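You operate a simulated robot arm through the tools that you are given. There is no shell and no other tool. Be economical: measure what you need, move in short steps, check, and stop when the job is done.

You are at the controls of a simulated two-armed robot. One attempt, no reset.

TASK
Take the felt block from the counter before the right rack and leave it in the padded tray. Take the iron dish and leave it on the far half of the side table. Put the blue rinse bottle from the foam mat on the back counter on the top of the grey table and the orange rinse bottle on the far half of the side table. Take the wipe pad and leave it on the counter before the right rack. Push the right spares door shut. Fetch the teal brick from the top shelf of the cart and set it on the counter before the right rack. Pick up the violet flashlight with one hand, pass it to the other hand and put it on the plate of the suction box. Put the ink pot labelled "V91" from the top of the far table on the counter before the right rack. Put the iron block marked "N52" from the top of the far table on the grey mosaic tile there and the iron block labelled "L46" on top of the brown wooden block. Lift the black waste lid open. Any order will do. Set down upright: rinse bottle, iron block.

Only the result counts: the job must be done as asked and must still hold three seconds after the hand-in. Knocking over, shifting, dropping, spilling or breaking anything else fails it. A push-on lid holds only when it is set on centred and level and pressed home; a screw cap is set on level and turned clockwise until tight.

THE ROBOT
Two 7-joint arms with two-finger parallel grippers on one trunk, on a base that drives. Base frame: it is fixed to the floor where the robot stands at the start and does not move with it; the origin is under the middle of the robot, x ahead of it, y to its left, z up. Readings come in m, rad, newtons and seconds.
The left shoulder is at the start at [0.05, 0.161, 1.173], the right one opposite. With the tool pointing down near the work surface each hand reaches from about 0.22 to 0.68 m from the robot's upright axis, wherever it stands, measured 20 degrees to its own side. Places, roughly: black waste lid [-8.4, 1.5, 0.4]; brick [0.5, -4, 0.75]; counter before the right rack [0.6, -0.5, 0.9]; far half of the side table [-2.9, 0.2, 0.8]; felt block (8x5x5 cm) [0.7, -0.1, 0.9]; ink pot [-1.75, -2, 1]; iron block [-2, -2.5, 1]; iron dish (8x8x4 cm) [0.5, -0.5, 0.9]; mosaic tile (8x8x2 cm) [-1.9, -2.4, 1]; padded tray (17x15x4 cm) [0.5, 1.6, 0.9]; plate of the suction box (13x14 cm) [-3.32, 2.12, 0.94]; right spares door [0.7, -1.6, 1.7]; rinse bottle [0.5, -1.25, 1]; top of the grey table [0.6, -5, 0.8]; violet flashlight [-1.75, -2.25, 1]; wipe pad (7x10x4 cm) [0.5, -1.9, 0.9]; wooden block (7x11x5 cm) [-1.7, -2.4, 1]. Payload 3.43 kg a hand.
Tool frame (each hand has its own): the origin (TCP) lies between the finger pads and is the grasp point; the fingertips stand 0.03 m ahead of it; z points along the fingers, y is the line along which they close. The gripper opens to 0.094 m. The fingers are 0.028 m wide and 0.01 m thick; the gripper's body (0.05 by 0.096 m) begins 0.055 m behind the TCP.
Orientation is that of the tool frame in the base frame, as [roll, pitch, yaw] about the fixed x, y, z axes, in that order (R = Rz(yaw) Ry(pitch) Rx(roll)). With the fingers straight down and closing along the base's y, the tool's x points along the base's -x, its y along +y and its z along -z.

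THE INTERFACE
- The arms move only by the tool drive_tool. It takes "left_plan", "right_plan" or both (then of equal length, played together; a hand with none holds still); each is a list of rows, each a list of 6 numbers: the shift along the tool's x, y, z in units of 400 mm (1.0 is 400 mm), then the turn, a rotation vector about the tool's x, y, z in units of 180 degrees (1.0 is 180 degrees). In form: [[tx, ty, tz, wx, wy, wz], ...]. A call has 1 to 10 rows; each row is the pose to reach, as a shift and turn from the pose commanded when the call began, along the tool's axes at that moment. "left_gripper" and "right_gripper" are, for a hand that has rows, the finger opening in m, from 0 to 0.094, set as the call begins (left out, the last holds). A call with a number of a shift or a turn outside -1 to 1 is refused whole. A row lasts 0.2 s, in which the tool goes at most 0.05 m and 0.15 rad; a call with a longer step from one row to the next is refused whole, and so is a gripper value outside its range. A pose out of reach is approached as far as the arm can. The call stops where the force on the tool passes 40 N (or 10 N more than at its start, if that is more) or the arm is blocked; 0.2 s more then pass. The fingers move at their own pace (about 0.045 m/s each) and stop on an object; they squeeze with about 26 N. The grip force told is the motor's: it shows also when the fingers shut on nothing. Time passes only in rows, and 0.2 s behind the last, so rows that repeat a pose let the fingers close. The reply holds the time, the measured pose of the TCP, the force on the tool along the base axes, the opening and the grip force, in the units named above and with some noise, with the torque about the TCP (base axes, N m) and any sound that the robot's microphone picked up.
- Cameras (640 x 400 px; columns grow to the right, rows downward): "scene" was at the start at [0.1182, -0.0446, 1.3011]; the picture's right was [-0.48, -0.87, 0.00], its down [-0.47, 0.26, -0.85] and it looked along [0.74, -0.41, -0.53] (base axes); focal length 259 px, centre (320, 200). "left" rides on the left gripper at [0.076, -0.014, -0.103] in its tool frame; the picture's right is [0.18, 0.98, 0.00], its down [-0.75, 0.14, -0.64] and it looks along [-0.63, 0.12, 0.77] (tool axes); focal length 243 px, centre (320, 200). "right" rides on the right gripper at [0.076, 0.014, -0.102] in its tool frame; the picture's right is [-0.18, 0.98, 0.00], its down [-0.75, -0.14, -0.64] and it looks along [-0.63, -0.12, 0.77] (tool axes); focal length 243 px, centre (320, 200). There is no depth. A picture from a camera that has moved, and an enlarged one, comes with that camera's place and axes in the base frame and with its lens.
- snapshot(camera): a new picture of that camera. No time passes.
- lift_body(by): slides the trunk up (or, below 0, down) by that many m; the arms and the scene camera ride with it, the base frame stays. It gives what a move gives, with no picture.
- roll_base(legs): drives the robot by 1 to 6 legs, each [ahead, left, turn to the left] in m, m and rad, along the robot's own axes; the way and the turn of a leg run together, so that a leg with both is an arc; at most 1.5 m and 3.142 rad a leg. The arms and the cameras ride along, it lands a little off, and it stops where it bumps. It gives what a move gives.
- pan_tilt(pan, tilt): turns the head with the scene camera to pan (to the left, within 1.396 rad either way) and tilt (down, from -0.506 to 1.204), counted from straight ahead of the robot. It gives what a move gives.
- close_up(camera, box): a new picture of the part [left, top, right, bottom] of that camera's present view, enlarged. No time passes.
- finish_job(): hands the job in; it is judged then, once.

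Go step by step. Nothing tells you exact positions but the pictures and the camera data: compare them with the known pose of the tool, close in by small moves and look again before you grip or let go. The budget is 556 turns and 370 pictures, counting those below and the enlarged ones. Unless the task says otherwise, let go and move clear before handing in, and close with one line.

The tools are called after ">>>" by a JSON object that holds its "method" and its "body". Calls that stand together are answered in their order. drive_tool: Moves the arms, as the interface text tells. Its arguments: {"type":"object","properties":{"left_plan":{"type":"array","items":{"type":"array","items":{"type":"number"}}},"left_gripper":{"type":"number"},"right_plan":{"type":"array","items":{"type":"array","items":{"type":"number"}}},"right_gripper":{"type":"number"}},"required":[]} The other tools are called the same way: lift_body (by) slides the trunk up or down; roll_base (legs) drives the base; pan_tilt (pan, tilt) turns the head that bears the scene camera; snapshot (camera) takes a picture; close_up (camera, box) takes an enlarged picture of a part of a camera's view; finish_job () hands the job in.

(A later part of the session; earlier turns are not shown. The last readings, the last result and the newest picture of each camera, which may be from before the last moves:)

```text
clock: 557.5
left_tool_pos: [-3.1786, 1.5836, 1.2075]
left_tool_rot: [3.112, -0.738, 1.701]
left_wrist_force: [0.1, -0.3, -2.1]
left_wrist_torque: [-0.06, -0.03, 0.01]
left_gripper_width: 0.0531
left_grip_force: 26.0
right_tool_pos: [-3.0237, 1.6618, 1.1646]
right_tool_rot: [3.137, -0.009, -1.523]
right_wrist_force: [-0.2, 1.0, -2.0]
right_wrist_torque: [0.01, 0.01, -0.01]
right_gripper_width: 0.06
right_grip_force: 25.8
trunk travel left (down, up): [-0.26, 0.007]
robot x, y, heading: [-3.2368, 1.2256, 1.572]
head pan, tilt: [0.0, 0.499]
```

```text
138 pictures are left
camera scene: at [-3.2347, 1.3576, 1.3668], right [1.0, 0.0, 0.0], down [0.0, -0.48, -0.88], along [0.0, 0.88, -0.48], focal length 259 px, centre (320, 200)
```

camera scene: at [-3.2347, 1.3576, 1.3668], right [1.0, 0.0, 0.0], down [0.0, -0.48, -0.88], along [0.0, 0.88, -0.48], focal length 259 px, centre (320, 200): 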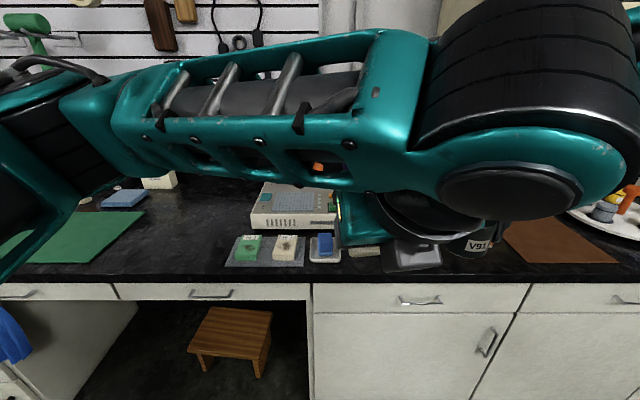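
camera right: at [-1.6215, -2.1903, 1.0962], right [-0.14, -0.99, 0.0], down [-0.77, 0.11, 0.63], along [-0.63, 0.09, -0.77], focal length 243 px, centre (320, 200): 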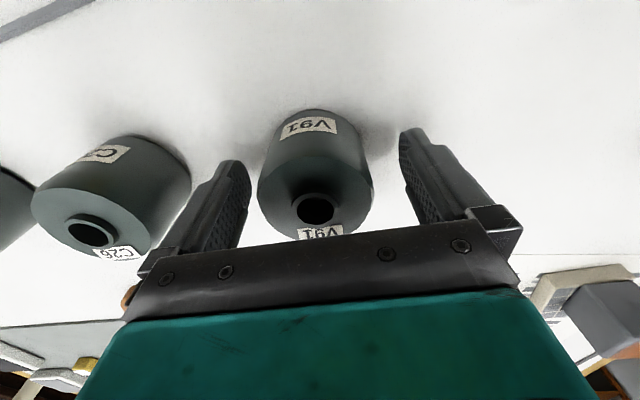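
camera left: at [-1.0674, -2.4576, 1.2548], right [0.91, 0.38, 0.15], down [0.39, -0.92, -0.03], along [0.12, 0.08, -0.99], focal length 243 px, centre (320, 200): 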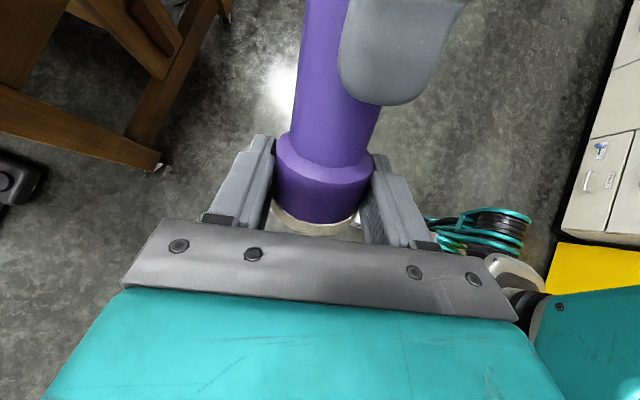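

>>> {"method": "drive_tool", "body": {"left_plan": [[0, 0, 0, 0, 0.03, 0], [0, 0, 0, 0, 0.06, 0], [0, 0, 0, 0, 0.09, 0], [0, 0, 0, 0, 0.12, 0], [0, 0, 0, 0, 0.15, 0], [0, 0, 0, 0, 0.175, 0], [0, 0, 0, 0, 0.195, 0]], "right_plan": [[0.04, 0, 0, 0, 0, 0], [0.08, 0, 0, 0, 0, 0], [0.12, 0, 0, 0, 0, 0], [0.16, 0, 0, 0, 0, 0], [0.2, 0, 0, 0, 0, 0], [0.25, 0, 0, 0, 0, 0], [0.25, 0, 0, 0, 0, 0]]}}

>>> {"method": "snapshot", "body": {"camera": "scene"}}

>>> {"method": "snapshot", "body": {"camera": "left"}}

```text
clock: 559.1
left_tool_pos: [-3.1779, 1.5859, 1.2064]
left_tool_rot: [3.035, -1.348, 1.785]
left_wrist_force: [-0.1, -0.3, -1.4]
left_wrist_torque: [-0.06, 0.0, 0.01]
left_gripper_width: 0.0532
left_grip_force: 26.2
right_tool_pos: [-3.0214, 1.5605, 1.1672]
right_tool_rot: [3.139, -0.01, -1.523]
right_wrist_force: [0.0, -0.3, -1.2]
right_wrist_torque: [0.02, -0.01, 0.0]
right_gripper_width: 0.0601
right_grip_force: 25.4
trunk travel left (down, up): [-0.26, 0.007]
robot x, y, heading: [-3.2316, 1.2256, 1.576]
head pan, tilt: [0.0, 0.499]
```

```text
137 pictures are left
camera scene: at [-3.235, 1.3578, 1.3667], right [1.0, 0.0, 0.0], down [0.0, -0.48, -0.88], along [0.0, 0.88, -0.48], focal length 259 px, centre (320, 200)
```

scene: 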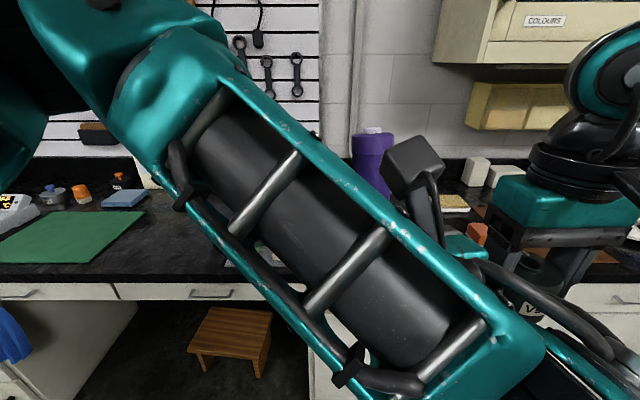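

```text
136 pictures are left
camera left: at [-3.1853, 1.5009, 1.3029], right [0.97, 0.15, 0.2], down [0.24, -0.77, -0.59], along [0.07, 0.62, -0.78], focal length 243 px, centre (320, 200)
```

left: 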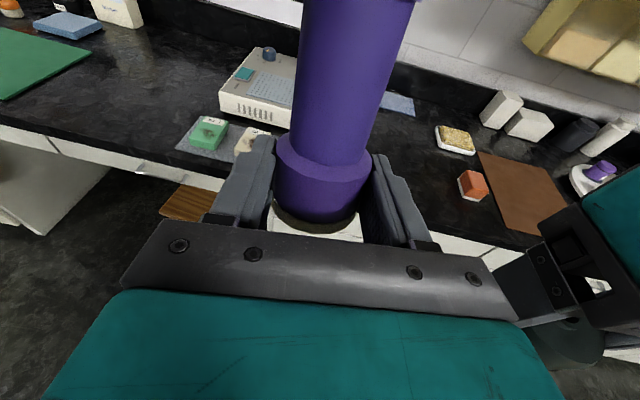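

>>> {"method": "drive_tool", "body": {"left_plan": [[0.014, -0.064, 0.055, 0, 0, 0], [0.028, -0.128, 0.11, 0, 0, 0], [0.042, -0.192, 0.165, 0, 0, 0], [0.056, -0.256, 0.22, 0, 0, 0], [0.07, -0.32, 0.278, 0, 0, 0]]}}

>>> {"method": "roll_base", "body": {"legs": [[0.2, 0, 0]]}}

>>> {"method": "snapshot", "body": {"camera": "scene"}}

>>> {"method": "snapshot", "body": {"camera": "left"}}

```text
clock: 560.3
left_tool_pos: [-3.319, 1.684, 1.2076]
left_tool_rot: [3.036, -1.348, 1.779]
left_wrist_force: [-0.4, 0.2, -2.0]
left_wrist_torque: [0.0, -0.04, -0.02]
left_gripper_width: 0.053
left_grip_force: 25.9
right_tool_pos: [-3.0206, 1.5615, 1.1668]
right_tool_rot: [3.138, -0.011, -1.524]
right_wrist_force: [-0.1, 0.2, -1.4]
right_wrist_torque: [0.01, -0.02, -0.02]
right_gripper_width: 0.0601
right_grip_force: 26.0
trunk travel left (down, up): [-0.26, 0.007]
robot x, y, heading: [-3.232, 1.2263, 1.57]
head pan, tilt: [0.0, 0.499]
```

```text
clock: 561.9
left_tool_pos: [-3.3197, 1.8856, 1.2068]
left_tool_rot: [3.039, -1.348, 1.782]
left_wrist_force: [0.2, 0.9, -1.9]
left_wrist_torque: [0.0, 0.0, 0.02]
left_gripper_width: 0.0529
left_grip_force: 25.8
right_tool_pos: [-3.0201, 1.7618, 1.1678]
right_tool_rot: [3.138, -0.01, -1.522]
right_wrist_force: [-0.2, 0.1, -1.3]
right_wrist_torque: [0.01, 0.01, 0.02]
right_gripper_width: 0.0601
right_grip_force: 26.4
trunk travel left (down, up): [-0.26, 0.007]
robot x, y, heading: [-3.2352, 1.4328, 1.574]
head pan, tilt: [0.0, 0.499]
```

```text
135 pictures are left
camera scene: at [-3.2356, 1.5602, 1.3667], right [1.0, 0.0, 0.0], down [0.0, -0.48, -0.88], along [0.0, 0.88, -0.48], focal length 259 px, centre (320, 200)
```

scene: 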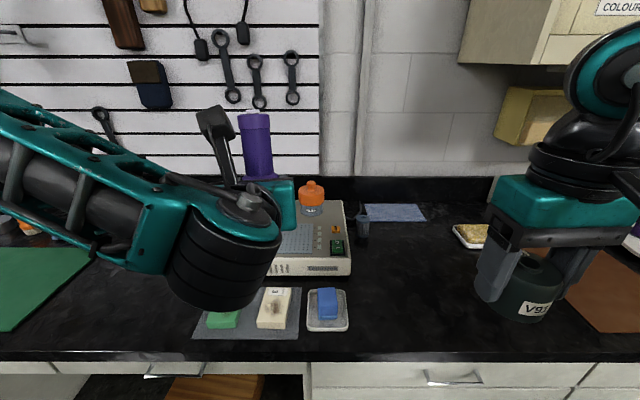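

```text
134 pictures are left
camera left: at [-3.3265, 1.8024, 1.3032], right [0.97, 0.15, 0.2], down [0.24, -0.77, -0.59], along [0.07, 0.62, -0.78], focal length 243 px, centre (320, 200)
```

left: 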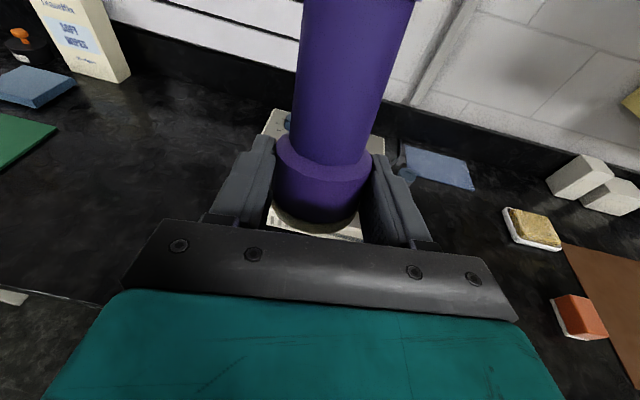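

>>> {"method": "roll_base", "body": {"legs": [[0.08, 0, 0]]}}

>>> {"method": "drive_tool", "body": {"left_plan": [[0.02, -0.01, 0.1, 0, 0, 0], [0.04, -0.02, 0.2, 0, 0, 0], [0.06, -0.03, 0.3, 0, 0, 0], [0.08, -0.045, 0.4, 0, 0, 0], [0.08, -0.045, 0.4, 0, 0, 0]]}}

>>> {"method": "snapshot", "body": {"camera": "scene"}}

>>> {"method": "snapshot", "body": {"camera": "left"}}

```text
clock: 562.9
left_tool_pos: [-3.3182, 1.9639, 1.207]
left_tool_rot: [3.04, -1.347, 1.777]
left_wrist_force: [0.6, 0.7, -2.3]
left_wrist_torque: [-0.03, 0.01, 0.0]
left_gripper_width: 0.053
left_grip_force: 25.6
right_tool_pos: [-3.0188, 1.8394, 1.1673]
right_tool_rot: [3.138, -0.009, -1.528]
right_wrist_force: [-0.6, 1.0, -2.1]
right_wrist_torque: [0.0, -0.03, 0.0]
right_gripper_width: 0.06
right_grip_force: 25.8
trunk travel left (down, up): [-0.26, 0.007]
robot x, y, heading: [-3.2365, 1.5048, 1.574]
head pan, tilt: [0.0, 0.499]
```

```text
clock: 564.1
left_tool_pos: [-3.3536, 2.1225, 1.2039]
left_tool_rot: [3.042, -1.348, 1.772]
left_wrist_force: [0.0, -1.1, -1.2]
left_wrist_torque: [-0.01, 0.01, 0.0]
left_gripper_width: 0.0529
left_grip_force: 25.9
right_tool_pos: [-3.0205, 1.8384, 1.1666]
right_tool_rot: [3.138, -0.009, -1.527]
right_wrist_force: [-0.4, 0.0, -1.3]
right_wrist_torque: [0.05, 0.0, 0.03]
right_gripper_width: 0.0596
right_grip_force: 25.7
trunk travel left (down, up): [-0.26, 0.007]
robot x, y, heading: [-3.2336, 1.507, 1.572]
head pan, tilt: [0.0, 0.499]
```

```text
133 pictures are left
camera scene: at [-3.2349, 1.6363, 1.3668], right [1.0, 0.0, 0.0], down [0.0, -0.48, -0.88], along [0.0, 0.88, -0.48], focal length 259 px, centre (320, 200)
```

scene: 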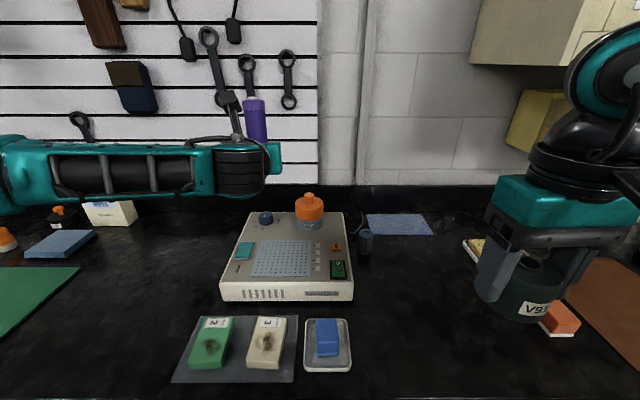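

```text
132 pictures are left
camera left: at [-3.3611, 2.039, 1.2999], right [0.97, 0.14, 0.2], down [0.24, -0.77, -0.59], along [0.07, 0.62, -0.78], focal length 243 px, centre (320, 200)
```

left: 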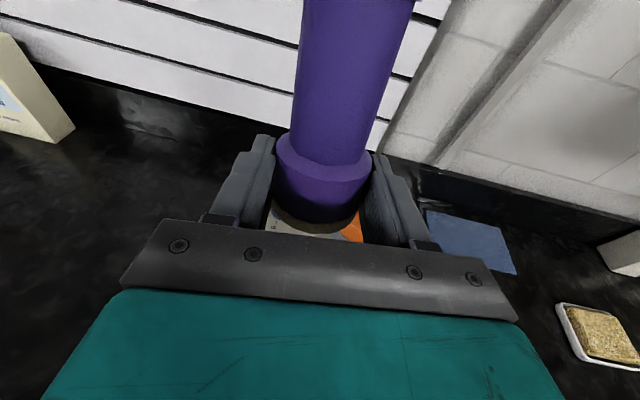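

Clear view: the perforated plate is centred at about [-3.322, 2.126]. I'll move over it and lower.

>>> {"method": "drive_tool", "body": {"left_plan": [[-0.05, 0.0635, 0.01, 0, 0, 0], [-0.15, 0.0635, 0.025, 0, 0, 0], [-0.25, 0.0635, 0.04, 0, 0, 0], [-0.35, 0.0635, 0.06, 0, 0, 0], [-0.45, 0.0635, 0.08, 0, 0, 0], [-0.5035, 0.0635, 0.092, 0, 0, 0], [-0.5035, 0.0635, 0.092, 0, 0, 0]]}}

>>> {"method": "snapshot", "body": {"camera": "scene"}}

>>> {"method": "snapshot", "body": {"camera": "left"}}

```text
clock: 565.7
left_tool_pos: [-3.3187, 2.1163, 1.0009]
left_tool_rot: [3.038, -1.347, 1.776]
left_wrist_force: [-0.5, 0.8, -1.9]
left_wrist_torque: [-0.04, 0.02, 0.0]
left_gripper_width: 0.0529
left_grip_force: 26.1
right_tool_pos: [-3.02, 1.838, 1.1677]
right_tool_rot: [3.138, -0.011, -1.527]
right_wrist_force: [-0.1, -0.5, -1.3]
right_wrist_torque: [0.0, -0.03, 0.0]
right_gripper_width: 0.0601
right_grip_force: 26.3
trunk travel left (down, up): [-0.26, 0.007]
robot x, y, heading: [-3.2339, 1.51, 1.567]
head pan, tilt: [0.0, 0.499]
```

```text
131 pictures are left
camera scene: at [-3.235, 1.6366, 1.3668], right [1.0, 0.0, 0.0], down [0.0, -0.48, -0.88], along [0.0, 0.88, -0.48], focal length 259 px, centre (320, 200)
```

scene: 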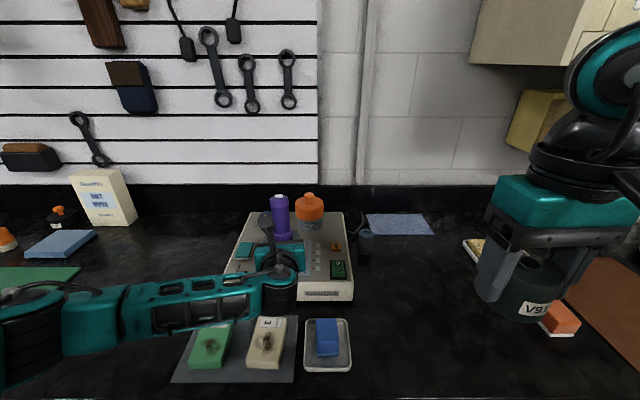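

```text
130 pictures are left
camera left: at [-3.3275, 2.0332, 1.0961], right [0.97, 0.14, 0.2], down [0.24, -0.77, -0.59], along [0.07, 0.62, -0.78], focal length 243 px, centre (320, 200)
```

left: 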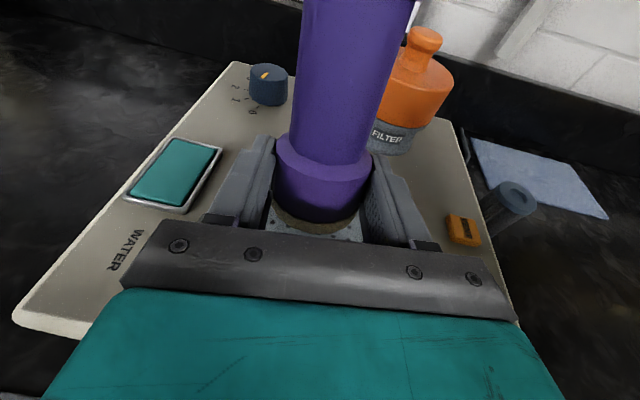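

>>> {"method": "drive_tool", "body": {"left_plan": [[-0.0146, 0, 0.0033, 0, 0, 0], [-0.0292, 0, 0.0066, 0, 0, 0], [-0.0438, 0, 0.0099, 0, 0, 0], [-0.0584, 0, 0.0132, 0, 0, 0], [-0.073, 0, 0.0165, 0, 0, 0], [-0.0876, 0, 0.0198, 0, 0, 0], [-0.095, 0, 0.0215, 0, 0, 0]]}}

>>> {"method": "snapshot", "body": {"camera": "left"}}

```text
clock: 567.1
left_tool_pos: [-3.319, 2.1193, 0.9793]
left_tool_rot: [2.992, -1.371, 1.82]
left_wrist_force: [-0.7, -6.6, 14.3]
left_wrist_torque: [-1.41, 0.14, 0.02]
left_gripper_width: 0.0529
left_grip_force: 26.2
right_tool_pos: [-3.0197, 1.8369, 1.1683]
right_tool_rot: [3.14, -0.008, -1.525]
right_wrist_force: [-0.7, 0.2, -0.7]
right_wrist_torque: [0.0, -0.03, 0.03]
right_gripper_width: 0.0599
right_grip_force: 25.8
trunk travel left (down, up): [-0.26, 0.007]
robot x, y, heading: [-3.2359, 1.5048, 1.569]
head pan, tilt: [0.0, 0.499]
stopped in row 6 (left hand): the force on the tool passed its limit (the readings are from after the stop); the commanded pose is now the measured one
```

```text
129 pictures are left
camera left: at [-3.3269, 2.034, 1.0725], right [0.97, 0.14, 0.21], down [0.24, -0.76, -0.61], along [0.07, 0.64, -0.76], focal length 243 px, centre (320, 200)
```

left: 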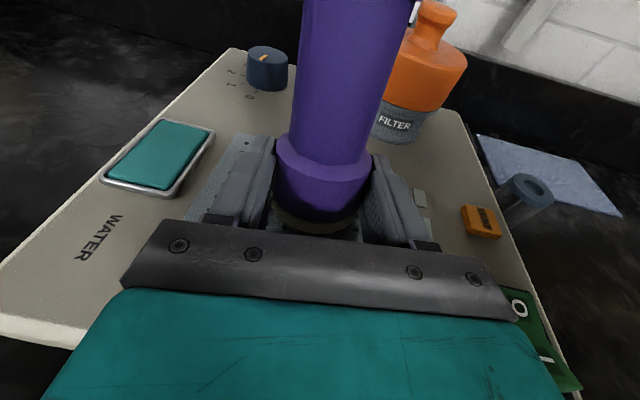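

>>> {"method": "drive_tool", "body": {"left_plan": [[0.006, 0, 0, 0, 0.01, 0], [0.008, 0, 0, 0, 0.02, 0], [0.008, 0, 0, 0, 0.03, 0], [0.008, 0, 0, 0, 0.04, 0], [0.004, 0, 0, 0, 0.04, 0]]}}

>>> {"method": "snapshot", "body": {"camera": "scene"}}

>>> {"method": "close_up", "body": {"camera": "scene", "box": [220, 170, 360, 310]}}

```text
clock: 568.0
left_tool_pos: [-3.3182, 2.1173, 0.9874]
left_tool_rot: [2.797, -1.473, 2.013]
left_wrist_force: [-2.0, -13.2, 16.0]
left_wrist_torque: [-1.62, -0.03, -0.55]
left_gripper_width: 0.053
left_grip_force: 25.8
right_tool_pos: [-3.0214, 1.8361, 1.1681]
right_tool_rot: [3.137, -0.008, -1.525]
right_wrist_force: [-0.2, 0.1, -1.9]
right_wrist_torque: [0.0, 0.04, 0.03]
right_gripper_width: 0.0597
right_grip_force: 26.3
trunk travel left (down, up): [-0.26, 0.007]
robot x, y, heading: [-3.2327, 1.5028, 1.568]
head pan, tilt: [0.0, 0.499]
stopped in row 4 (left hand): the force on the tool passed its limit (the readings are from after the stop); the commanded pose is now the measured one
```

```text
128 pictures are left
camera scene: at [-3.2362, 1.6326, 1.367], right [1.0, 0.0, 0.0], down [0.0, -0.48, -0.88], along [0.0, 0.88, -0.48], focal length 259 px, centre (320, 200)
```

scene: 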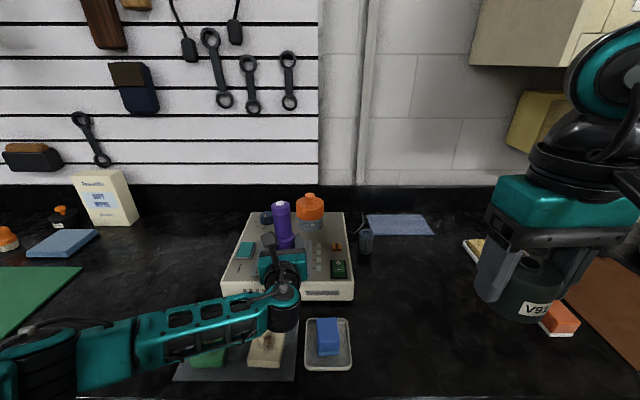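

```text
2.86 times, centred on (290, 240) of scene
camera zoom: at [-3.2362, 1.6326, 1.367], right [1.0, 0.0, 0.0], down [0.0, -0.48, -0.88], along [0.0, 0.88, -0.48], focal length 740 px, centre (406, 86)
```

zoom: 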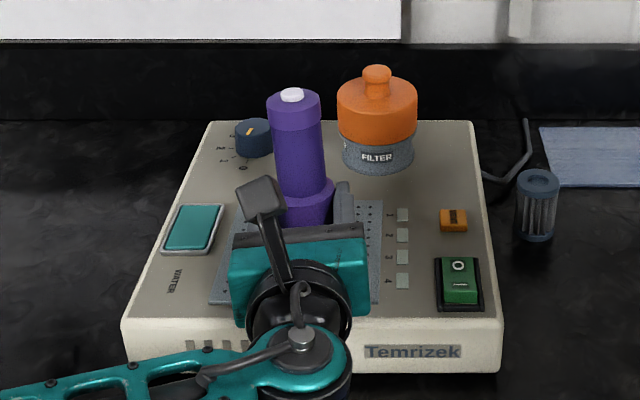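

The palm touches the box before the flashlight's base does. I'll raise, lean the hand more, and let the base rotate flat as I press it down.

>>> {"method": "drive_tool", "body": {"left_plan": [[0.05, 0, 0, 0, 0, 0], [0.1, 0, 0, 0, 0, 0], [0.15, 0, 0, 0, -0.03, 0], [0.15, 0, 0, 0, -0.065, 0], [0.15, 0, 0, 0, -0.1, 0], [0.15, 0, 0, 0, -0.125, 0], [0.15, 0, 0, 0, -0.125, 0]]}}

>>> {"method": "snapshot", "body": {"camera": "left"}}

>>> {"method": "close_up", "body": {"camera": "scene", "box": [220, 150, 360, 310]}}

```text
clock: 569.6
left_tool_pos: [-3.3201, 2.1255, 1.0427]
left_tool_rot: [3.082, -1.076, 1.729]
left_wrist_force: [0.1, 0.0, -1.9]
left_wrist_torque: [-0.03, -0.01, -0.02]
left_gripper_width: 0.0532
left_grip_force: 26.2
right_tool_pos: [-3.0193, 1.8378, 1.1673]
right_tool_rot: [3.139, -0.008, -1.525]
right_wrist_force: [-0.9, 1.2, -1.4]
right_wrist_torque: [0.01, 0.0, 0.01]
right_gripper_width: 0.0601
right_grip_force: 25.7
trunk travel left (down, up): [-0.26, 0.007]
robot x, y, heading: [-3.2308, 1.504, 1.572]
head pan, tilt: [0.0, 0.499]
```

```text
126 pictures are left
camera left: at [-3.3322, 2.0714, 1.1566], right [0.96, 0.19, 0.19], down [0.25, -0.9, -0.36], along [0.1, 0.39, -0.91], focal length 243 px, centre (320, 200)
```

left: 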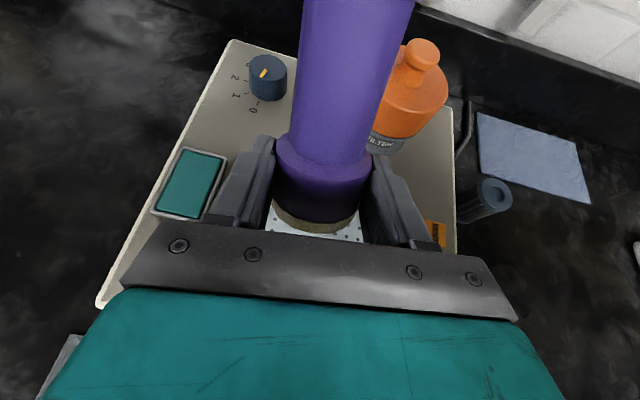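

```text
2.50 times, centred on (290, 230) of scene
camera zoom: at [-3.2352, 1.6364, 1.3668], right [1.0, 0.0, 0.0], down [0.0, -0.48, -0.88], along [0.0, 0.88, -0.48], focal length 647 px, centre (395, 125)
```

zoom: 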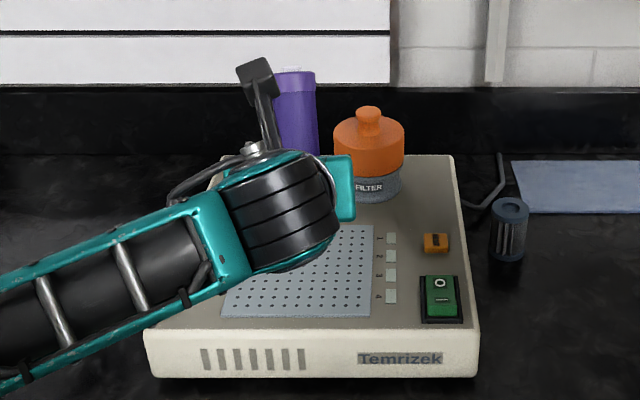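

>>> {"method": "drive_tool", "body": {"left_plan": [[-0.05, 0, 0.015, 0, 0, 0], [-0.09, 0, 0.03, 0, 0, 0], [-0.13, 0, 0.0475, 0, 0, 0], [-0.141, 0, 0.0534, 0, 0, 0], [-0.152, 0, 0.0593, 0, 0, 0], [-0.163, 0, 0.0652, 0, 0, 0], [-0.174, 0, 0.0711, 0, 0, 0], [-0.185, 0, 0.077, 0, 0, 0]]}}

>>> {"method": "snapshot", "body": {"camera": "left"}}

>>> {"method": "close_up", "body": {"camera": "scene", "box": [220, 150, 360, 310]}}

```text
clock: 571.2
left_tool_pos: [-3.3137, 2.1203, 0.9763]
left_tool_rot: [3.071, -1.097, 1.729]
left_wrist_force: [1.4, 0.1, 11.9]
left_wrist_torque: [0.18, 0.37, 0.09]
left_gripper_width: 0.0539
left_grip_force: 25.8
right_tool_pos: [-3.0206, 1.8373, 1.1675]
right_tool_rot: [3.138, -0.01, -1.527]
right_wrist_force: [0.1, 0.2, -1.8]
right_wrist_torque: [-0.03, -0.01, -0.02]
right_gripper_width: 0.06
right_grip_force: 25.9
trunk travel left (down, up): [-0.26, 0.007]
robot x, y, heading: [-3.2382, 1.5049, 1.573]
head pan, tilt: [0.0, 0.499]
stopped in row 8 (left hand): the force on the tool passed its limit (the readings are from after the stop); the commanded pose is now the measured one
```

```text
124 pictures are left
camera left: at [-3.3275, 2.0637, 1.0894], right [0.96, 0.18, 0.2], down [0.24, -0.9, -0.38], along [0.11, 0.41, -0.91], focal length 243 px, centre (320, 200)
```

left: 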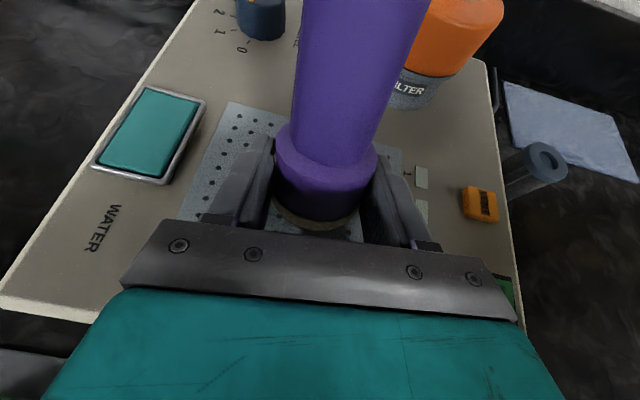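

```text
2.50 times, centred on (290, 230) of scene
camera zoom: at [-3.235, 1.6359, 1.3664], right [1.0, 0.0, 0.0], down [0.0, -0.48, -0.88], along [0.0, 0.88, -0.48], focal length 647 px, centre (395, 125)
```

zoom: 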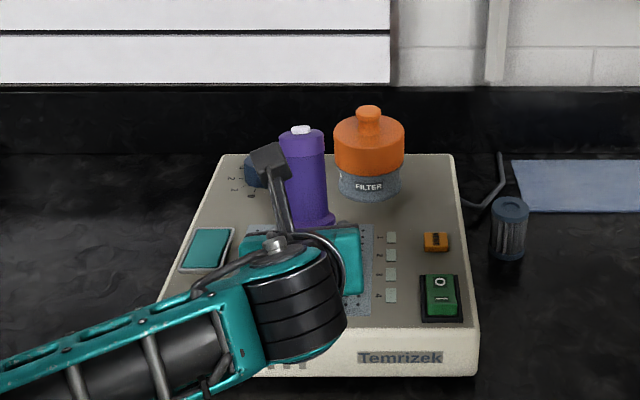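

>>> {"method": "drive_tool", "body": {"left_plan": [[0.008, 0, -0.003, 0, 0, 0], [0.008, 0, -0.003, 0, 0.018, 0], [0.008, 0, -0.003, 0, 0.036, 0], [0.006, 0, -0.003, 0, 0.05, 0], [0.006, 0, -0.003, 0, 0.05, 0]]}}

>>> {"method": "close_up", "body": {"camera": "scene", "box": [220, 150, 360, 310]}}

```text
clock: 572.4
left_tool_pos: [-3.3163, 2.1185, 0.9715]
left_tool_rot: [3.051, -1.244, 1.755]
left_wrist_force: [-0.9, -0.7, -0.5]
left_wrist_torque: [0.01, 0.06, 0.02]
left_gripper_width: 0.0537
left_grip_force: 26.5
right_tool_pos: [-3.0204, 1.837, 1.1673]
right_tool_rot: [3.138, -0.011, -1.526]
right_wrist_force: [0.1, 0.3, -0.7]
right_wrist_torque: [-0.02, -0.01, 0.0]
right_gripper_width: 0.0599
right_grip_force: 25.5
trunk travel left (down, up): [-0.26, 0.007]
robot x, y, heading: [-3.2346, 1.5044, 1.569]
head pan, tilt: [0.0, 0.499]
```

```text
2.50 times, centred on (290, 230) of scene
camera zoom: at [-3.2352, 1.636, 1.3667], right [1.0, 0.0, 0.0], down [0.0, -0.48, -0.88], along [0.0, 0.88, -0.48], focal length 647 px, centre (395, 125)
```

zoom: 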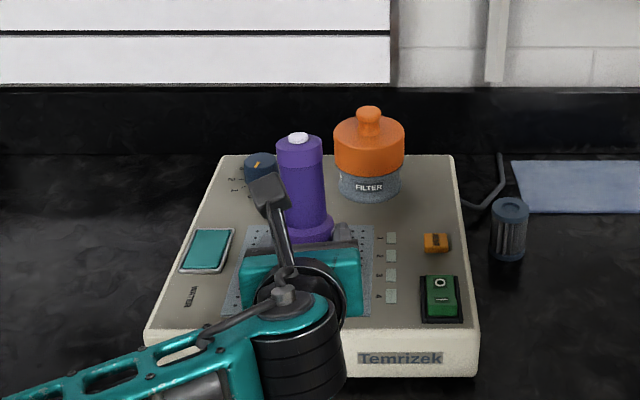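

>>> {"method": "drive_tool", "body": {"left_plan": [[-0.006, 0, 0.002, 0, 0, 0], [-0.006, 0, 0.002, 0, 0, 0]]}}

>>> {"method": "drive_tool", "body": {"left_plan": [[0, 0, 0, 0, 0, 0], [0, 0, 0, 0, 0, 0], [0, 0, 0, 0, 0, 0]], "left_gripper": 0.062}}

>>> {"method": "close_up", "body": {"camera": "scene", "box": [220, 150, 360, 310]}}

>>> {"method": "snapshot", "body": {"camera": "left"}}

```text
clock: 573.0
left_tool_pos: [-3.3162, 2.1202, 0.9723]
left_tool_rot: [3.051, -1.25, 1.76]
left_wrist_force: [-0.9, 0.2, 3.8]
left_wrist_torque: [0.07, 0.18, 0.11]
left_gripper_width: 0.0537
left_grip_force: 25.8
right_tool_pos: [-3.0191, 1.8377, 1.1675]
right_tool_rot: [3.138, -0.01, -1.526]
right_wrist_force: [-0.3, 0.1, -1.4]
right_wrist_torque: [0.05, -0.01, 0.01]
right_gripper_width: 0.0599
right_grip_force: 26.0
trunk travel left (down, up): [-0.26, 0.007]
robot x, y, heading: [-3.2361, 1.5032, 1.564]
head pan, tilt: [0.0, 0.499]
```

```text
clock: 573.8
left_tool_pos: [-3.315, 2.1191, 0.9716]
left_tool_rot: [3.046, -1.247, 1.756]
left_wrist_force: [3.6, 2.6, 7.4]
left_wrist_torque: [0.19, 0.12, -0.23]
left_gripper_width: 0.0597
left_grip_force: 0.0
right_tool_pos: [-3.0206, 1.838, 1.1669]
right_tool_rot: [3.137, -0.011, -1.526]
right_wrist_force: [0.8, 0.4, -1.2]
right_wrist_torque: [0.01, -0.03, 0.02]
right_gripper_width: 0.0599
right_grip_force: 26.3
trunk travel left (down, up): [-0.26, 0.007]
robot x, y, heading: [-3.2341, 1.5078, 1.572]
head pan, tilt: [0.0, 0.499]
```

```text
2.50 times, centred on (290, 230) of scene
camera zoom: at [-3.2345, 1.6355, 1.3669], right [1.0, 0.0, 0.0], down [0.0, -0.48, -0.88], along [0.0, 0.88, -0.48], focal length 647 px, centre (395, 125)
```

zoom: 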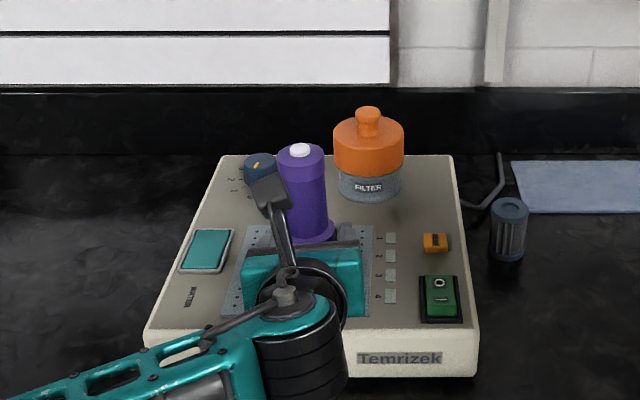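

```text
120 pictures are left
camera left: at [-3.3248, 2.0459, 1.0763], right [0.97, 0.15, 0.2], down [0.24, -0.83, -0.51], along [0.09, 0.54, -0.84], focal length 243 px, centre (320, 200)
```

left: 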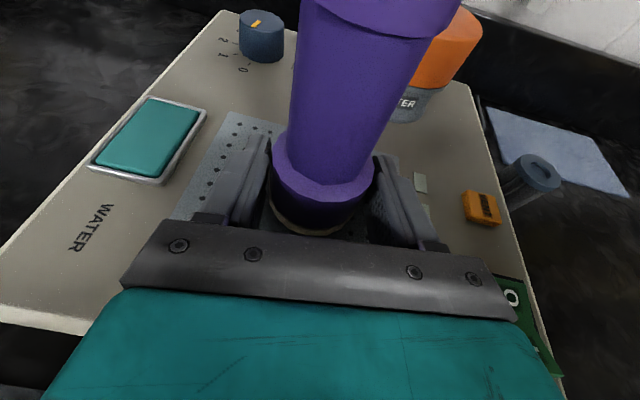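

>>> {"method": "drive_tool", "body": {"left_plan": [[0, 0, 0, 0, 0, 0], [0, 0, 0, 0, 0, 0], [0, 0, 0, 0, 0, 0], [0, 0, 0, 0, 0, 0]], "left_gripper": 0.092}}

>>> {"method": "drive_tool", "body": {"left_plan": [[0, 0, -0.03, 0, 0, 0], [0, 0, -0.08, 0, 0, 0], [0, 0, -0.15, 0, 0, 0], [0, 0, -0.24, 0, 0, 0], [0.03, 0, -0.34, 0, 0, 0], [0.08, 0, -0.44, 0, 0, 0]]}}

>>> {"method": "snapshot", "body": {"camera": "scene"}}

```text
clock: 574.8
left_tool_pos: [-3.3143, 2.1186, 0.9732]
left_tool_rot: [3.048, -1.248, 1.756]
left_wrist_force: [7.9, -2.2, 9.8]
left_wrist_torque: [0.15, 0.33, -0.09]
left_gripper_width: 0.0873
left_grip_force: 0.0
right_tool_pos: [-3.0194, 1.8369, 1.1667]
right_tool_rot: [3.138, -0.009, -1.525]
right_wrist_force: [-0.5, -0.2, -1.3]
right_wrist_torque: [-0.01, 0.03, -0.02]
right_gripper_width: 0.0598
right_grip_force: 25.8
trunk travel left (down, up): [-0.26, 0.007]
robot x, y, heading: [-3.2347, 1.5056, 1.57]
head pan, tilt: [0.0, 0.499]
```

```text
clock: 576.2
left_tool_pos: [-3.304, 1.9623, 1.0544]
left_tool_rot: [3.05, -1.247, 1.755]
left_wrist_force: [0.5, 0.1, -0.6]
left_wrist_torque: [0.01, -0.05, 0.02]
left_gripper_width: 0.0921
left_grip_force: 0.0
right_tool_pos: [-3.0191, 1.8373, 1.168]
right_tool_rot: [3.138, -0.01, -1.526]
right_wrist_force: [-0.5, -0.6, -1.5]
right_wrist_torque: [0.0, -0.01, -0.01]
right_gripper_width: 0.0598
right_grip_force: 26.0
trunk travel left (down, up): [-0.26, 0.007]
robot x, y, heading: [-3.2367, 1.5091, 1.568]
head pan, tilt: [0.0, 0.499]
```

```text
119 pictures are left
camera scene: at [-3.2349, 1.6357, 1.3668], right [1.0, 0.0, 0.0], down [0.0, -0.48, -0.88], along [0.0, 0.88, -0.48], focal length 259 px, centre (320, 200)
```

scene: 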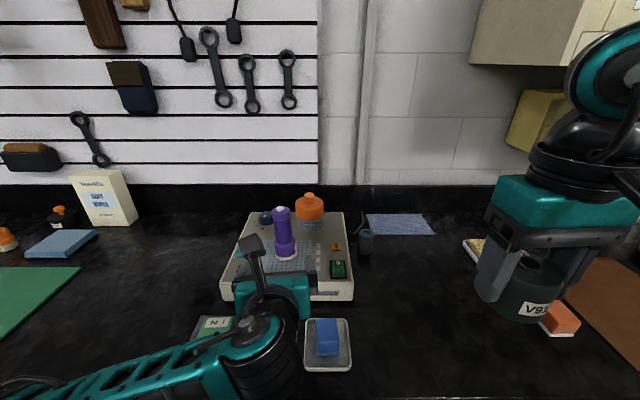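

The flashlight stands on the plate. I'll lift the left hand away, point it down again, and head for the home counter with V91.

>>> {"method": "drive_tool", "body": {"left_plan": [[0.1, 0, -0.05, 0, 0, 0], [0.2, 0, -0.1, 0, 0, 0], [0.3, 0, -0.15, 0, -0.03, 0], [0.35, 0, -0.2, 0, -0.07, 0], [0.35, 0, -0.25, 0, -0.11, 0], [0.35, 0, -0.3, 0, -0.155, 0], [0.35, 0, -0.35, 0, -0.2, 0], [0.35, 0, -0.4, 0, -0.245, 0], [0.35, 0, -0.4, 0, -0.29, 0], [0.35, 0, -0.4, 0, -0.335, 0]]}}

>>> {"method": "roll_base", "body": {"legs": [[-0.4, 0, 0], [0, 0, -1.571]]}}

>>> {"method": "pan_tilt", "body": {"pan": 0.0, "tilt": 0.4}}

>>> {"method": "snapshot", "body": {"camera": "scene"}}

```text
clock: 578.4
left_tool_pos: [-3.3047, 1.9811, 0.9728]
left_tool_rot: [3.104, -0.211, 1.676]
left_wrist_force: [0.1, -0.2, 0.5]
left_wrist_torque: [0.04, -0.04, 0.01]
left_gripper_width: 0.092
left_grip_force: 0.1
left hand out of reach, approached as far as the arm can: row 4, 5, 6, 7, 8, 9, 10
right_tool_pos: [-3.0199, 1.8364, 1.1678]
right_tool_rot: [3.139, -0.009, -1.527]
right_wrist_force: [-0.1, 0.3, -0.6]
right_wrist_torque: [0.03, -0.02, 0.0]
right_gripper_width: 0.0597
right_grip_force: 25.7
trunk travel left (down, up): [-0.26, 0.007]
robot x, y, heading: [-3.2343, 1.506, 1.573]
head pan, tilt: [0.0, 0.499]
```

```text
clock: 584.8
left_tool_pos: [-2.7589, 1.1788, 0.9721]
left_tool_rot: [3.106, -0.214, 0.119]
left_wrist_force: [0.0, 0.5, 0.0]
left_wrist_torque: [0.0, -0.02, -0.01]
left_gripper_width: 0.092
left_grip_force: 0.0
right_tool_pos: [-2.8984, 0.8902, 1.1665]
right_tool_rot: [3.139, -0.011, -3.082]
right_wrist_force: [-0.3, -0.4, -1.6]
right_wrist_torque: [-0.01, 0.02, -0.04]
right_gripper_width: 0.0598
right_grip_force: 26.3
trunk travel left (down, up): [-0.26, 0.007]
robot x, y, heading: [-3.2346, 1.0994, 0.013]
head pan, tilt: [0.0, 0.499]
```

```text
clock: 585.4
left_tool_pos: [-2.7582, 1.1772, 0.971]
left_tool_rot: [3.109, -0.217, 0.119]
left_wrist_force: [-0.3, 0.1, 0.0]
left_wrist_torque: [0.02, -0.01, -0.02]
left_gripper_width: 0.092
left_grip_force: 0.1
right_tool_pos: [-2.8996, 0.89, 1.1667]
right_tool_rot: [3.138, -0.01, -3.082]
right_wrist_force: [-0.4, -0.4, -1.0]
right_wrist_torque: [0.01, 0.0, 0.02]
right_gripper_width: 0.0601
right_grip_force: 26.6
trunk travel left (down, up): [-0.26, 0.007]
robot x, y, heading: [-3.2314, 1.101, 0.011]
head pan, tilt: [0.0, 0.4]
```

```text
118 pictures are left
camera scene: at [-3.1002, 1.1016, 1.3759], right [0.01, -1.0, 0.0], down [-0.39, 0.0, -0.92], along [0.92, 0.01, -0.39], focal length 259 px, centre (320, 200)
```

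scene: 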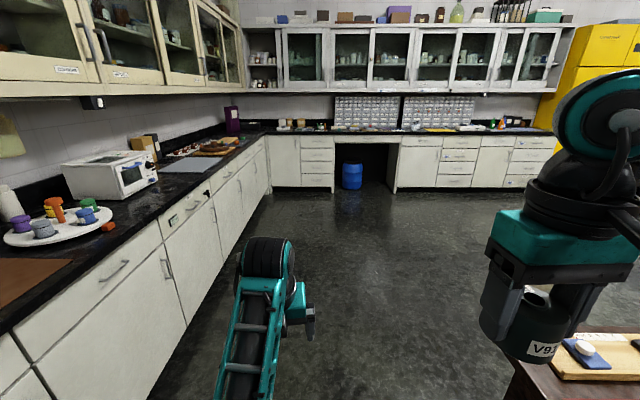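

The left hand sank lower than I meant while retracting, so I'll check that nothing on that counter was disturbed.

>>> {"method": "pan_tilt", "body": {"pan": 1.396, "tilt": 0.5}}

>>> {"method": "snapshot", "body": {"camera": "scene"}}

```text
clock: 587.0
left_tool_pos: [-2.7593, 1.178, 0.9718]
left_tool_rot: [3.11, -0.214, 0.118]
left_wrist_force: [0.6, -0.7, -0.5]
left_wrist_torque: [0.01, 0.02, 0.02]
left_gripper_width: 0.092
left_grip_force: 0.1
right_tool_pos: [-2.8988, 0.8898, 1.1679]
right_tool_rot: [3.137, -0.01, -3.084]
right_wrist_force: [-0.3, -0.6, -1.6]
right_wrist_torque: [0.0, 0.0, 0.02]
right_gripper_width: 0.0601
right_grip_force: 26.2
trunk travel left (down, up): [-0.26, 0.007]
robot x, y, heading: [-3.2347, 1.0994, 0.008]
head pan, tilt: [1.396, 0.499]
```

```text
117 pictures are left
camera scene: at [-3.1781, 1.1902, 1.3668], right [0.99, -0.16, 0.0], down [-0.08, -0.47, -0.88], along [0.14, 0.87, -0.48], focal length 259 px, centre (320, 200)
```

scene: 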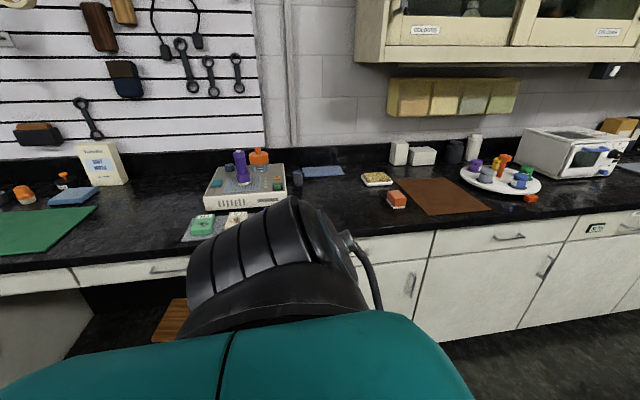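

>>> {"method": "close_up", "body": {"camera": "scene", "box": [170, 140, 310, 250]}}

```text
3.64 times, centred on (240, 195) of scene
camera zoom: at [-3.1781, 1.1902, 1.3668], right [0.99, -0.16, 0.0], down [-0.08, -0.47, -0.88], along [0.14, 0.87, -0.48], focal length 941 px, centre (611, 218)
```

zoom: 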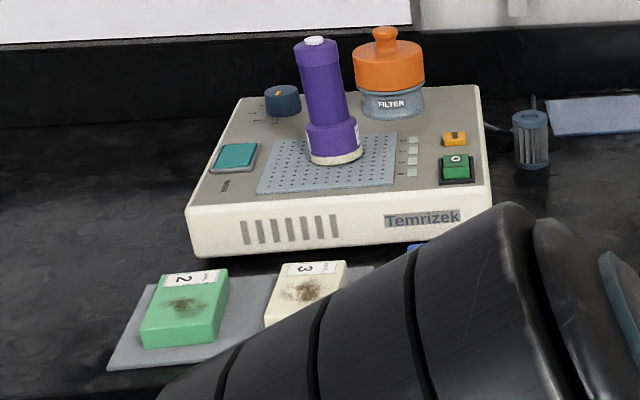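

All is well there. I'll raise the left hand and drive home.

>>> {"method": "drive_tool", "body": {"left_plan": [[0, 0, -0.1, 0, -0.02, 0], [0, 0, -0.2, 0, -0.04, 0], [0, 0, -0.3, 0, -0.06, 0], [0, 0, -0.4, 0, -0.068, 0], [0, 0, -0.48, 0, -0.068, 0]]}}

>>> {"method": "roll_base", "body": {"legs": [[1.5, 0, 0], [1.0, 0, 0], [0, -1.3, 0]]}}

>>> {"method": "pan_tilt", "body": {"pan": -0.1, "tilt": 0.6}}

>>> {"method": "snapshot", "body": {"camera": "scene"}}

```text
clock: 588.1
left_tool_pos: [-2.6508, 1.1529, 1.0612]
left_tool_rot: [3.107, 0.004, 0.111]
left_wrist_force: [0.2, -0.2, -0.4]
left_wrist_torque: [0.0, 0.0, 0.05]
left_gripper_width: 0.0922
left_grip_force: 0.1
left hand out of reach, approached as far as the arm can: row 1, 2, 3, 4, 5
right_tool_pos: [-2.8989, 0.8902, 1.1681]
right_tool_rot: [3.139, -0.01, -3.082]
right_wrist_force: [-0.1, 0.1, -1.5]
right_wrist_torque: [-0.01, -0.02, 0.05]
right_gripper_width: 0.0597
right_grip_force: 25.8
trunk travel left (down, up): [-0.26, 0.007]
robot x, y, heading: [-3.231, 1.101, 0.009]
head pan, tilt: [1.396, 0.499]
```

```text
clock: 606.7
left_tool_pos: [-0.1314, -0.1923, 1.0623]
left_tool_rot: [3.108, 0.0, 0.072]
left_wrist_force: [0.4, -0.4, -0.4]
left_wrist_torque: [0.01, -0.01, 0.01]
left_gripper_width: 0.0922
left_grip_force: 0.1
right_tool_pos: [-0.3897, -0.4451, 1.1674]
right_tool_rot: [3.139, -0.01, -3.121]
right_wrist_force: [0.4, -0.6, -0.4]
right_wrist_torque: [0.06, 0.01, 0.01]
right_gripper_width: 0.0599
right_grip_force: 25.9
trunk travel left (down, up): [-0.26, 0.007]
robot x, y, heading: [-0.7183, -0.2229, -0.029]
head pan, tilt: [1.396, 0.499]
```

```text
clock: 608.3
left_tool_pos: [-0.1308, -0.1904, 1.0618]
left_tool_rot: [3.108, -0.001, 0.074]
left_wrist_force: [-0.2, 0.6, 0.2]
left_wrist_torque: [0.01, 0.0, 0.05]
left_gripper_width: 0.0919
left_grip_force: 0.1
right_tool_pos: [-0.3891, -0.4441, 1.167]
right_tool_rot: [3.137, -0.008, -3.122]
right_wrist_force: [0.4, -0.1, -1.2]
right_wrist_torque: [-0.03, -0.01, -0.01]
right_gripper_width: 0.0599
right_grip_force: 26.2
trunk travel left (down, up): [-0.26, 0.007]
robot x, y, heading: [-0.7156, -0.2222, -0.029]
head pan, tilt: [-0.099, 0.6]
```

```text
115 pictures are left
camera scene: at [-0.5882, -0.234, 1.3577], right [-0.12, -0.99, 0.0], down [-0.56, 0.07, -0.83], along [0.82, -0.1, -0.56], focal length 259 px, centre (320, 200)
```

scene: 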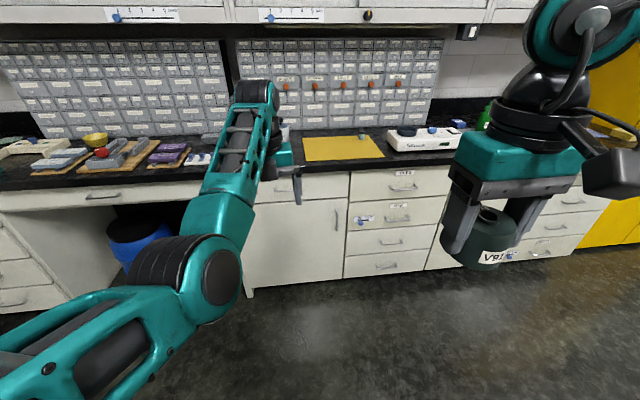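

I'll bring the left arm back to the compact posture it had at the hand-over before going near the counter.

>>> {"method": "drive_tool", "body": {"left_plan": [[-0.05, 0, -0.03, 0, 0, 0.045], [-0.1, 0, -0.06, 0, 0, 0.09], [-0.15, 0, -0.1, 0, 0, 0.135], [-0.2, 0, -0.14, 0, 0, 0.18], [-0.25, 0, -0.18, 0, 0, 0.225], [-0.3, 0, -0.22, 0, 0, 0.27], [-0.35, 0, -0.25, 0, 0, 0.315], [-0.4, 0, -0.28, 0, 0, 0.36], [-0.45, 0, -0.3, 0, 0, 0.405], [-0.5, 0, -0.3, 0, 0, 0.45]]}}

>>> {"method": "snapshot", "body": {"camera": "scene"}}

```text
clock: 610.5
left_tool_pos: [-0.3348, -0.2031, 1.1811]
left_tool_rot: [3.137, -0.03, -1.342]
left_wrist_force: [-0.3, 0.5, 0.0]
left_wrist_torque: [0.02, 0.0, -0.02]
left_gripper_width: 0.0919
left_grip_force: 0.1
left hand out of reach, approached as far as the arm can: row 1, 2, 3, 4
right_tool_pos: [-0.3887, -0.4439, 1.1678]
right_tool_rot: [3.139, -0.011, -3.12]
right_wrist_force: [-0.4, -0.4, -0.7]
right_wrist_torque: [-0.02, -0.02, 0.02]
right_gripper_width: 0.06
right_grip_force: 26.7
trunk travel left (down, up): [-0.26, 0.007]
robot x, y, heading: [-0.7146, -0.2223, -0.027]
head pan, tilt: [-0.099, 0.6]
```

```text
114 pictures are left
camera scene: at [-0.5884, -0.2343, 1.3577], right [-0.12, -0.99, 0.0], down [-0.56, 0.07, -0.83], along [0.82, -0.1, -0.56], focal length 259 px, centre (320, 200)
```

scene: 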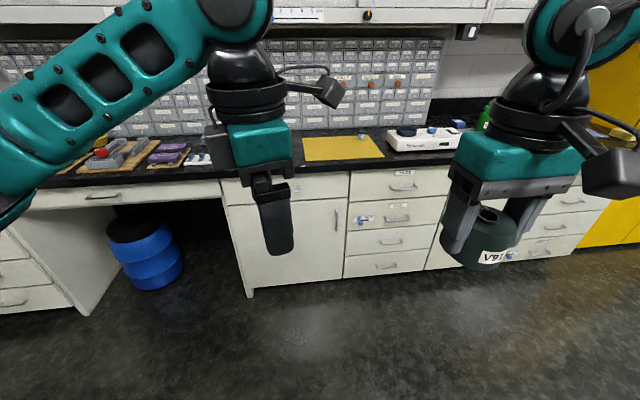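

The left arm is compact now. V91 fits on bare counter between the PLUGS jar and the yellow mat, near [0.50, -0.245]. I'll turn the right hand a quarter turn and drive in.

>>> {"method": "drive_tool", "body": {"right_plan": [[0, 0, 0, 0, 0, 0.045], [0, 0, 0, 0, 0, 0.09], [0, 0, 0, 0, 0, 0.135], [0, 0, 0, 0, 0, 0.18], [0, 0, 0, 0, 0, 0.225], [0, 0, 0, 0, 0, 0.27], [0, 0, 0, 0, 0, 0.315], [0, 0, 0, 0, 0, 0.36], [0, 0, 0, 0, 0, 0.405], [0, 0, 0, 0, 0, 0.45]]}}

>>> {"method": "roll_base", "body": {"legs": [[0.72, 0.17, 0.027]]}}

>>> {"method": "pan_tilt", "body": {"pan": -0.2, "tilt": 0.8}}

>>> {"method": "snapshot", "body": {"camera": "scene"}}

>>> {"method": "snapshot", "body": {"camera": "right"}}

```text
clock: 612.7
left_tool_pos: [-0.3337, -0.2043, 1.1807]
left_tool_rot: [3.136, -0.034, -1.341]
left_wrist_force: [0.6, -0.3, -0.9]
left_wrist_torque: [0.01, -0.03, -0.03]
left_gripper_width: 0.0922
left_grip_force: 0.0
right_tool_pos: [-0.3891, -0.4445, 1.1688]
right_tool_rot: [-3.132, -0.006, 1.746]
right_wrist_force: [0.6, -0.3, -0.3]
right_wrist_torque: [0.01, 0.01, -0.02]
right_gripper_width: 0.0601
right_grip_force: 26.1
trunk travel left (down, up): [-0.26, 0.007]
robot x, y, heading: [-0.7173, -0.2217, -0.022]
head pan, tilt: [-0.099, 0.6]
```

```text
clock: 616.8
left_tool_pos: [0.3925, -0.0222, 1.1818]
left_tool_rot: [3.136, -0.032, -1.3]
left_wrist_force: [0.0, 0.5, 0.4]
left_wrist_torque: [0.02, -0.01, -0.02]
left_gripper_width: 0.0919
left_grip_force: 0.0
right_tool_pos: [0.3475, -0.264, 1.1675]
right_tool_rot: [-3.13, -0.006, 1.79]
right_wrist_force: [0.2, 0.0, -1.2]
right_wrist_torque: [-0.01, -0.01, -0.01]
right_gripper_width: 0.0596
right_grip_force: 26.0
trunk travel left (down, up): [-0.26, 0.007]
robot x, y, heading: [0.0107, -0.0528, 0.014]
head pan, tilt: [-0.099, 0.6]
```

```text
clock: 617.5
left_tool_pos: [0.3929, -0.0221, 1.1805]
left_tool_rot: [3.136, -0.032, -1.301]
left_wrist_force: [0.0, 0.8, 0.5]
left_wrist_torque: [0.02, 0.0, 0.03]
left_gripper_width: 0.092
left_grip_force: 0.0
right_tool_pos: [0.3475, -0.2659, 1.1672]
right_tool_rot: [-3.133, -0.004, 1.789]
right_wrist_force: [-0.1, 0.2, -1.2]
right_wrist_torque: [0.0, 0.01, -0.02]
right_gripper_width: 0.06
right_grip_force: 26.3
trunk travel left (down, up): [-0.26, 0.007]
robot x, y, heading: [0.0088, -0.0578, 0.015]
head pan, tilt: [-0.201, 0.799]
```

```text
113 pictures are left
camera scene: at [0.1313, -0.0703, 1.3409], right [-0.19, -0.98, 0.0], down [-0.7, 0.13, -0.7], along [0.69, -0.13, -0.72], focal length 259 px, centre (320, 200)
```

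scene: 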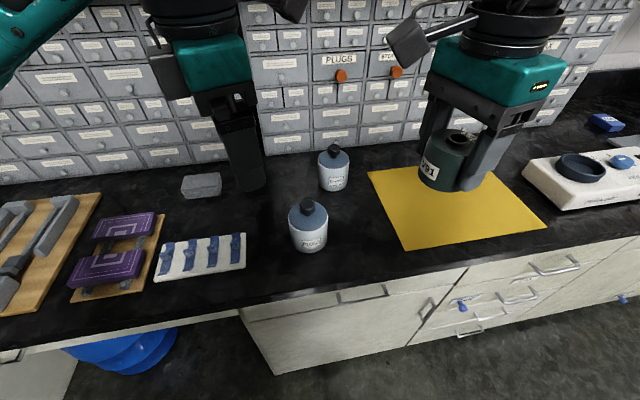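

```text
112 pictures are left
camera right: at [0.3455, -0.1877, 1.2707], right [1.0, 0.03, -0.01], down [0.03, -0.77, 0.64], along [0.01, -0.64, -0.77], focal length 243 px, centre (320, 200)
```

right: 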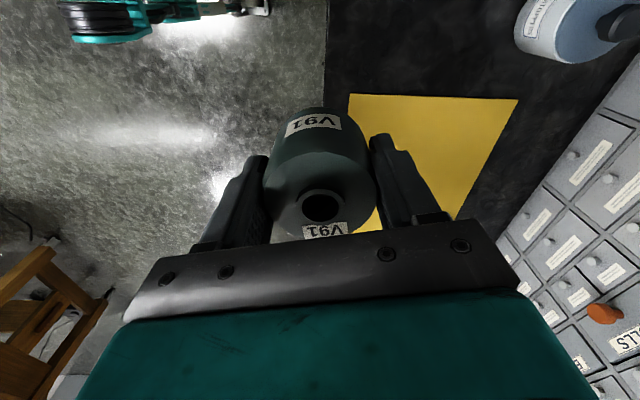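

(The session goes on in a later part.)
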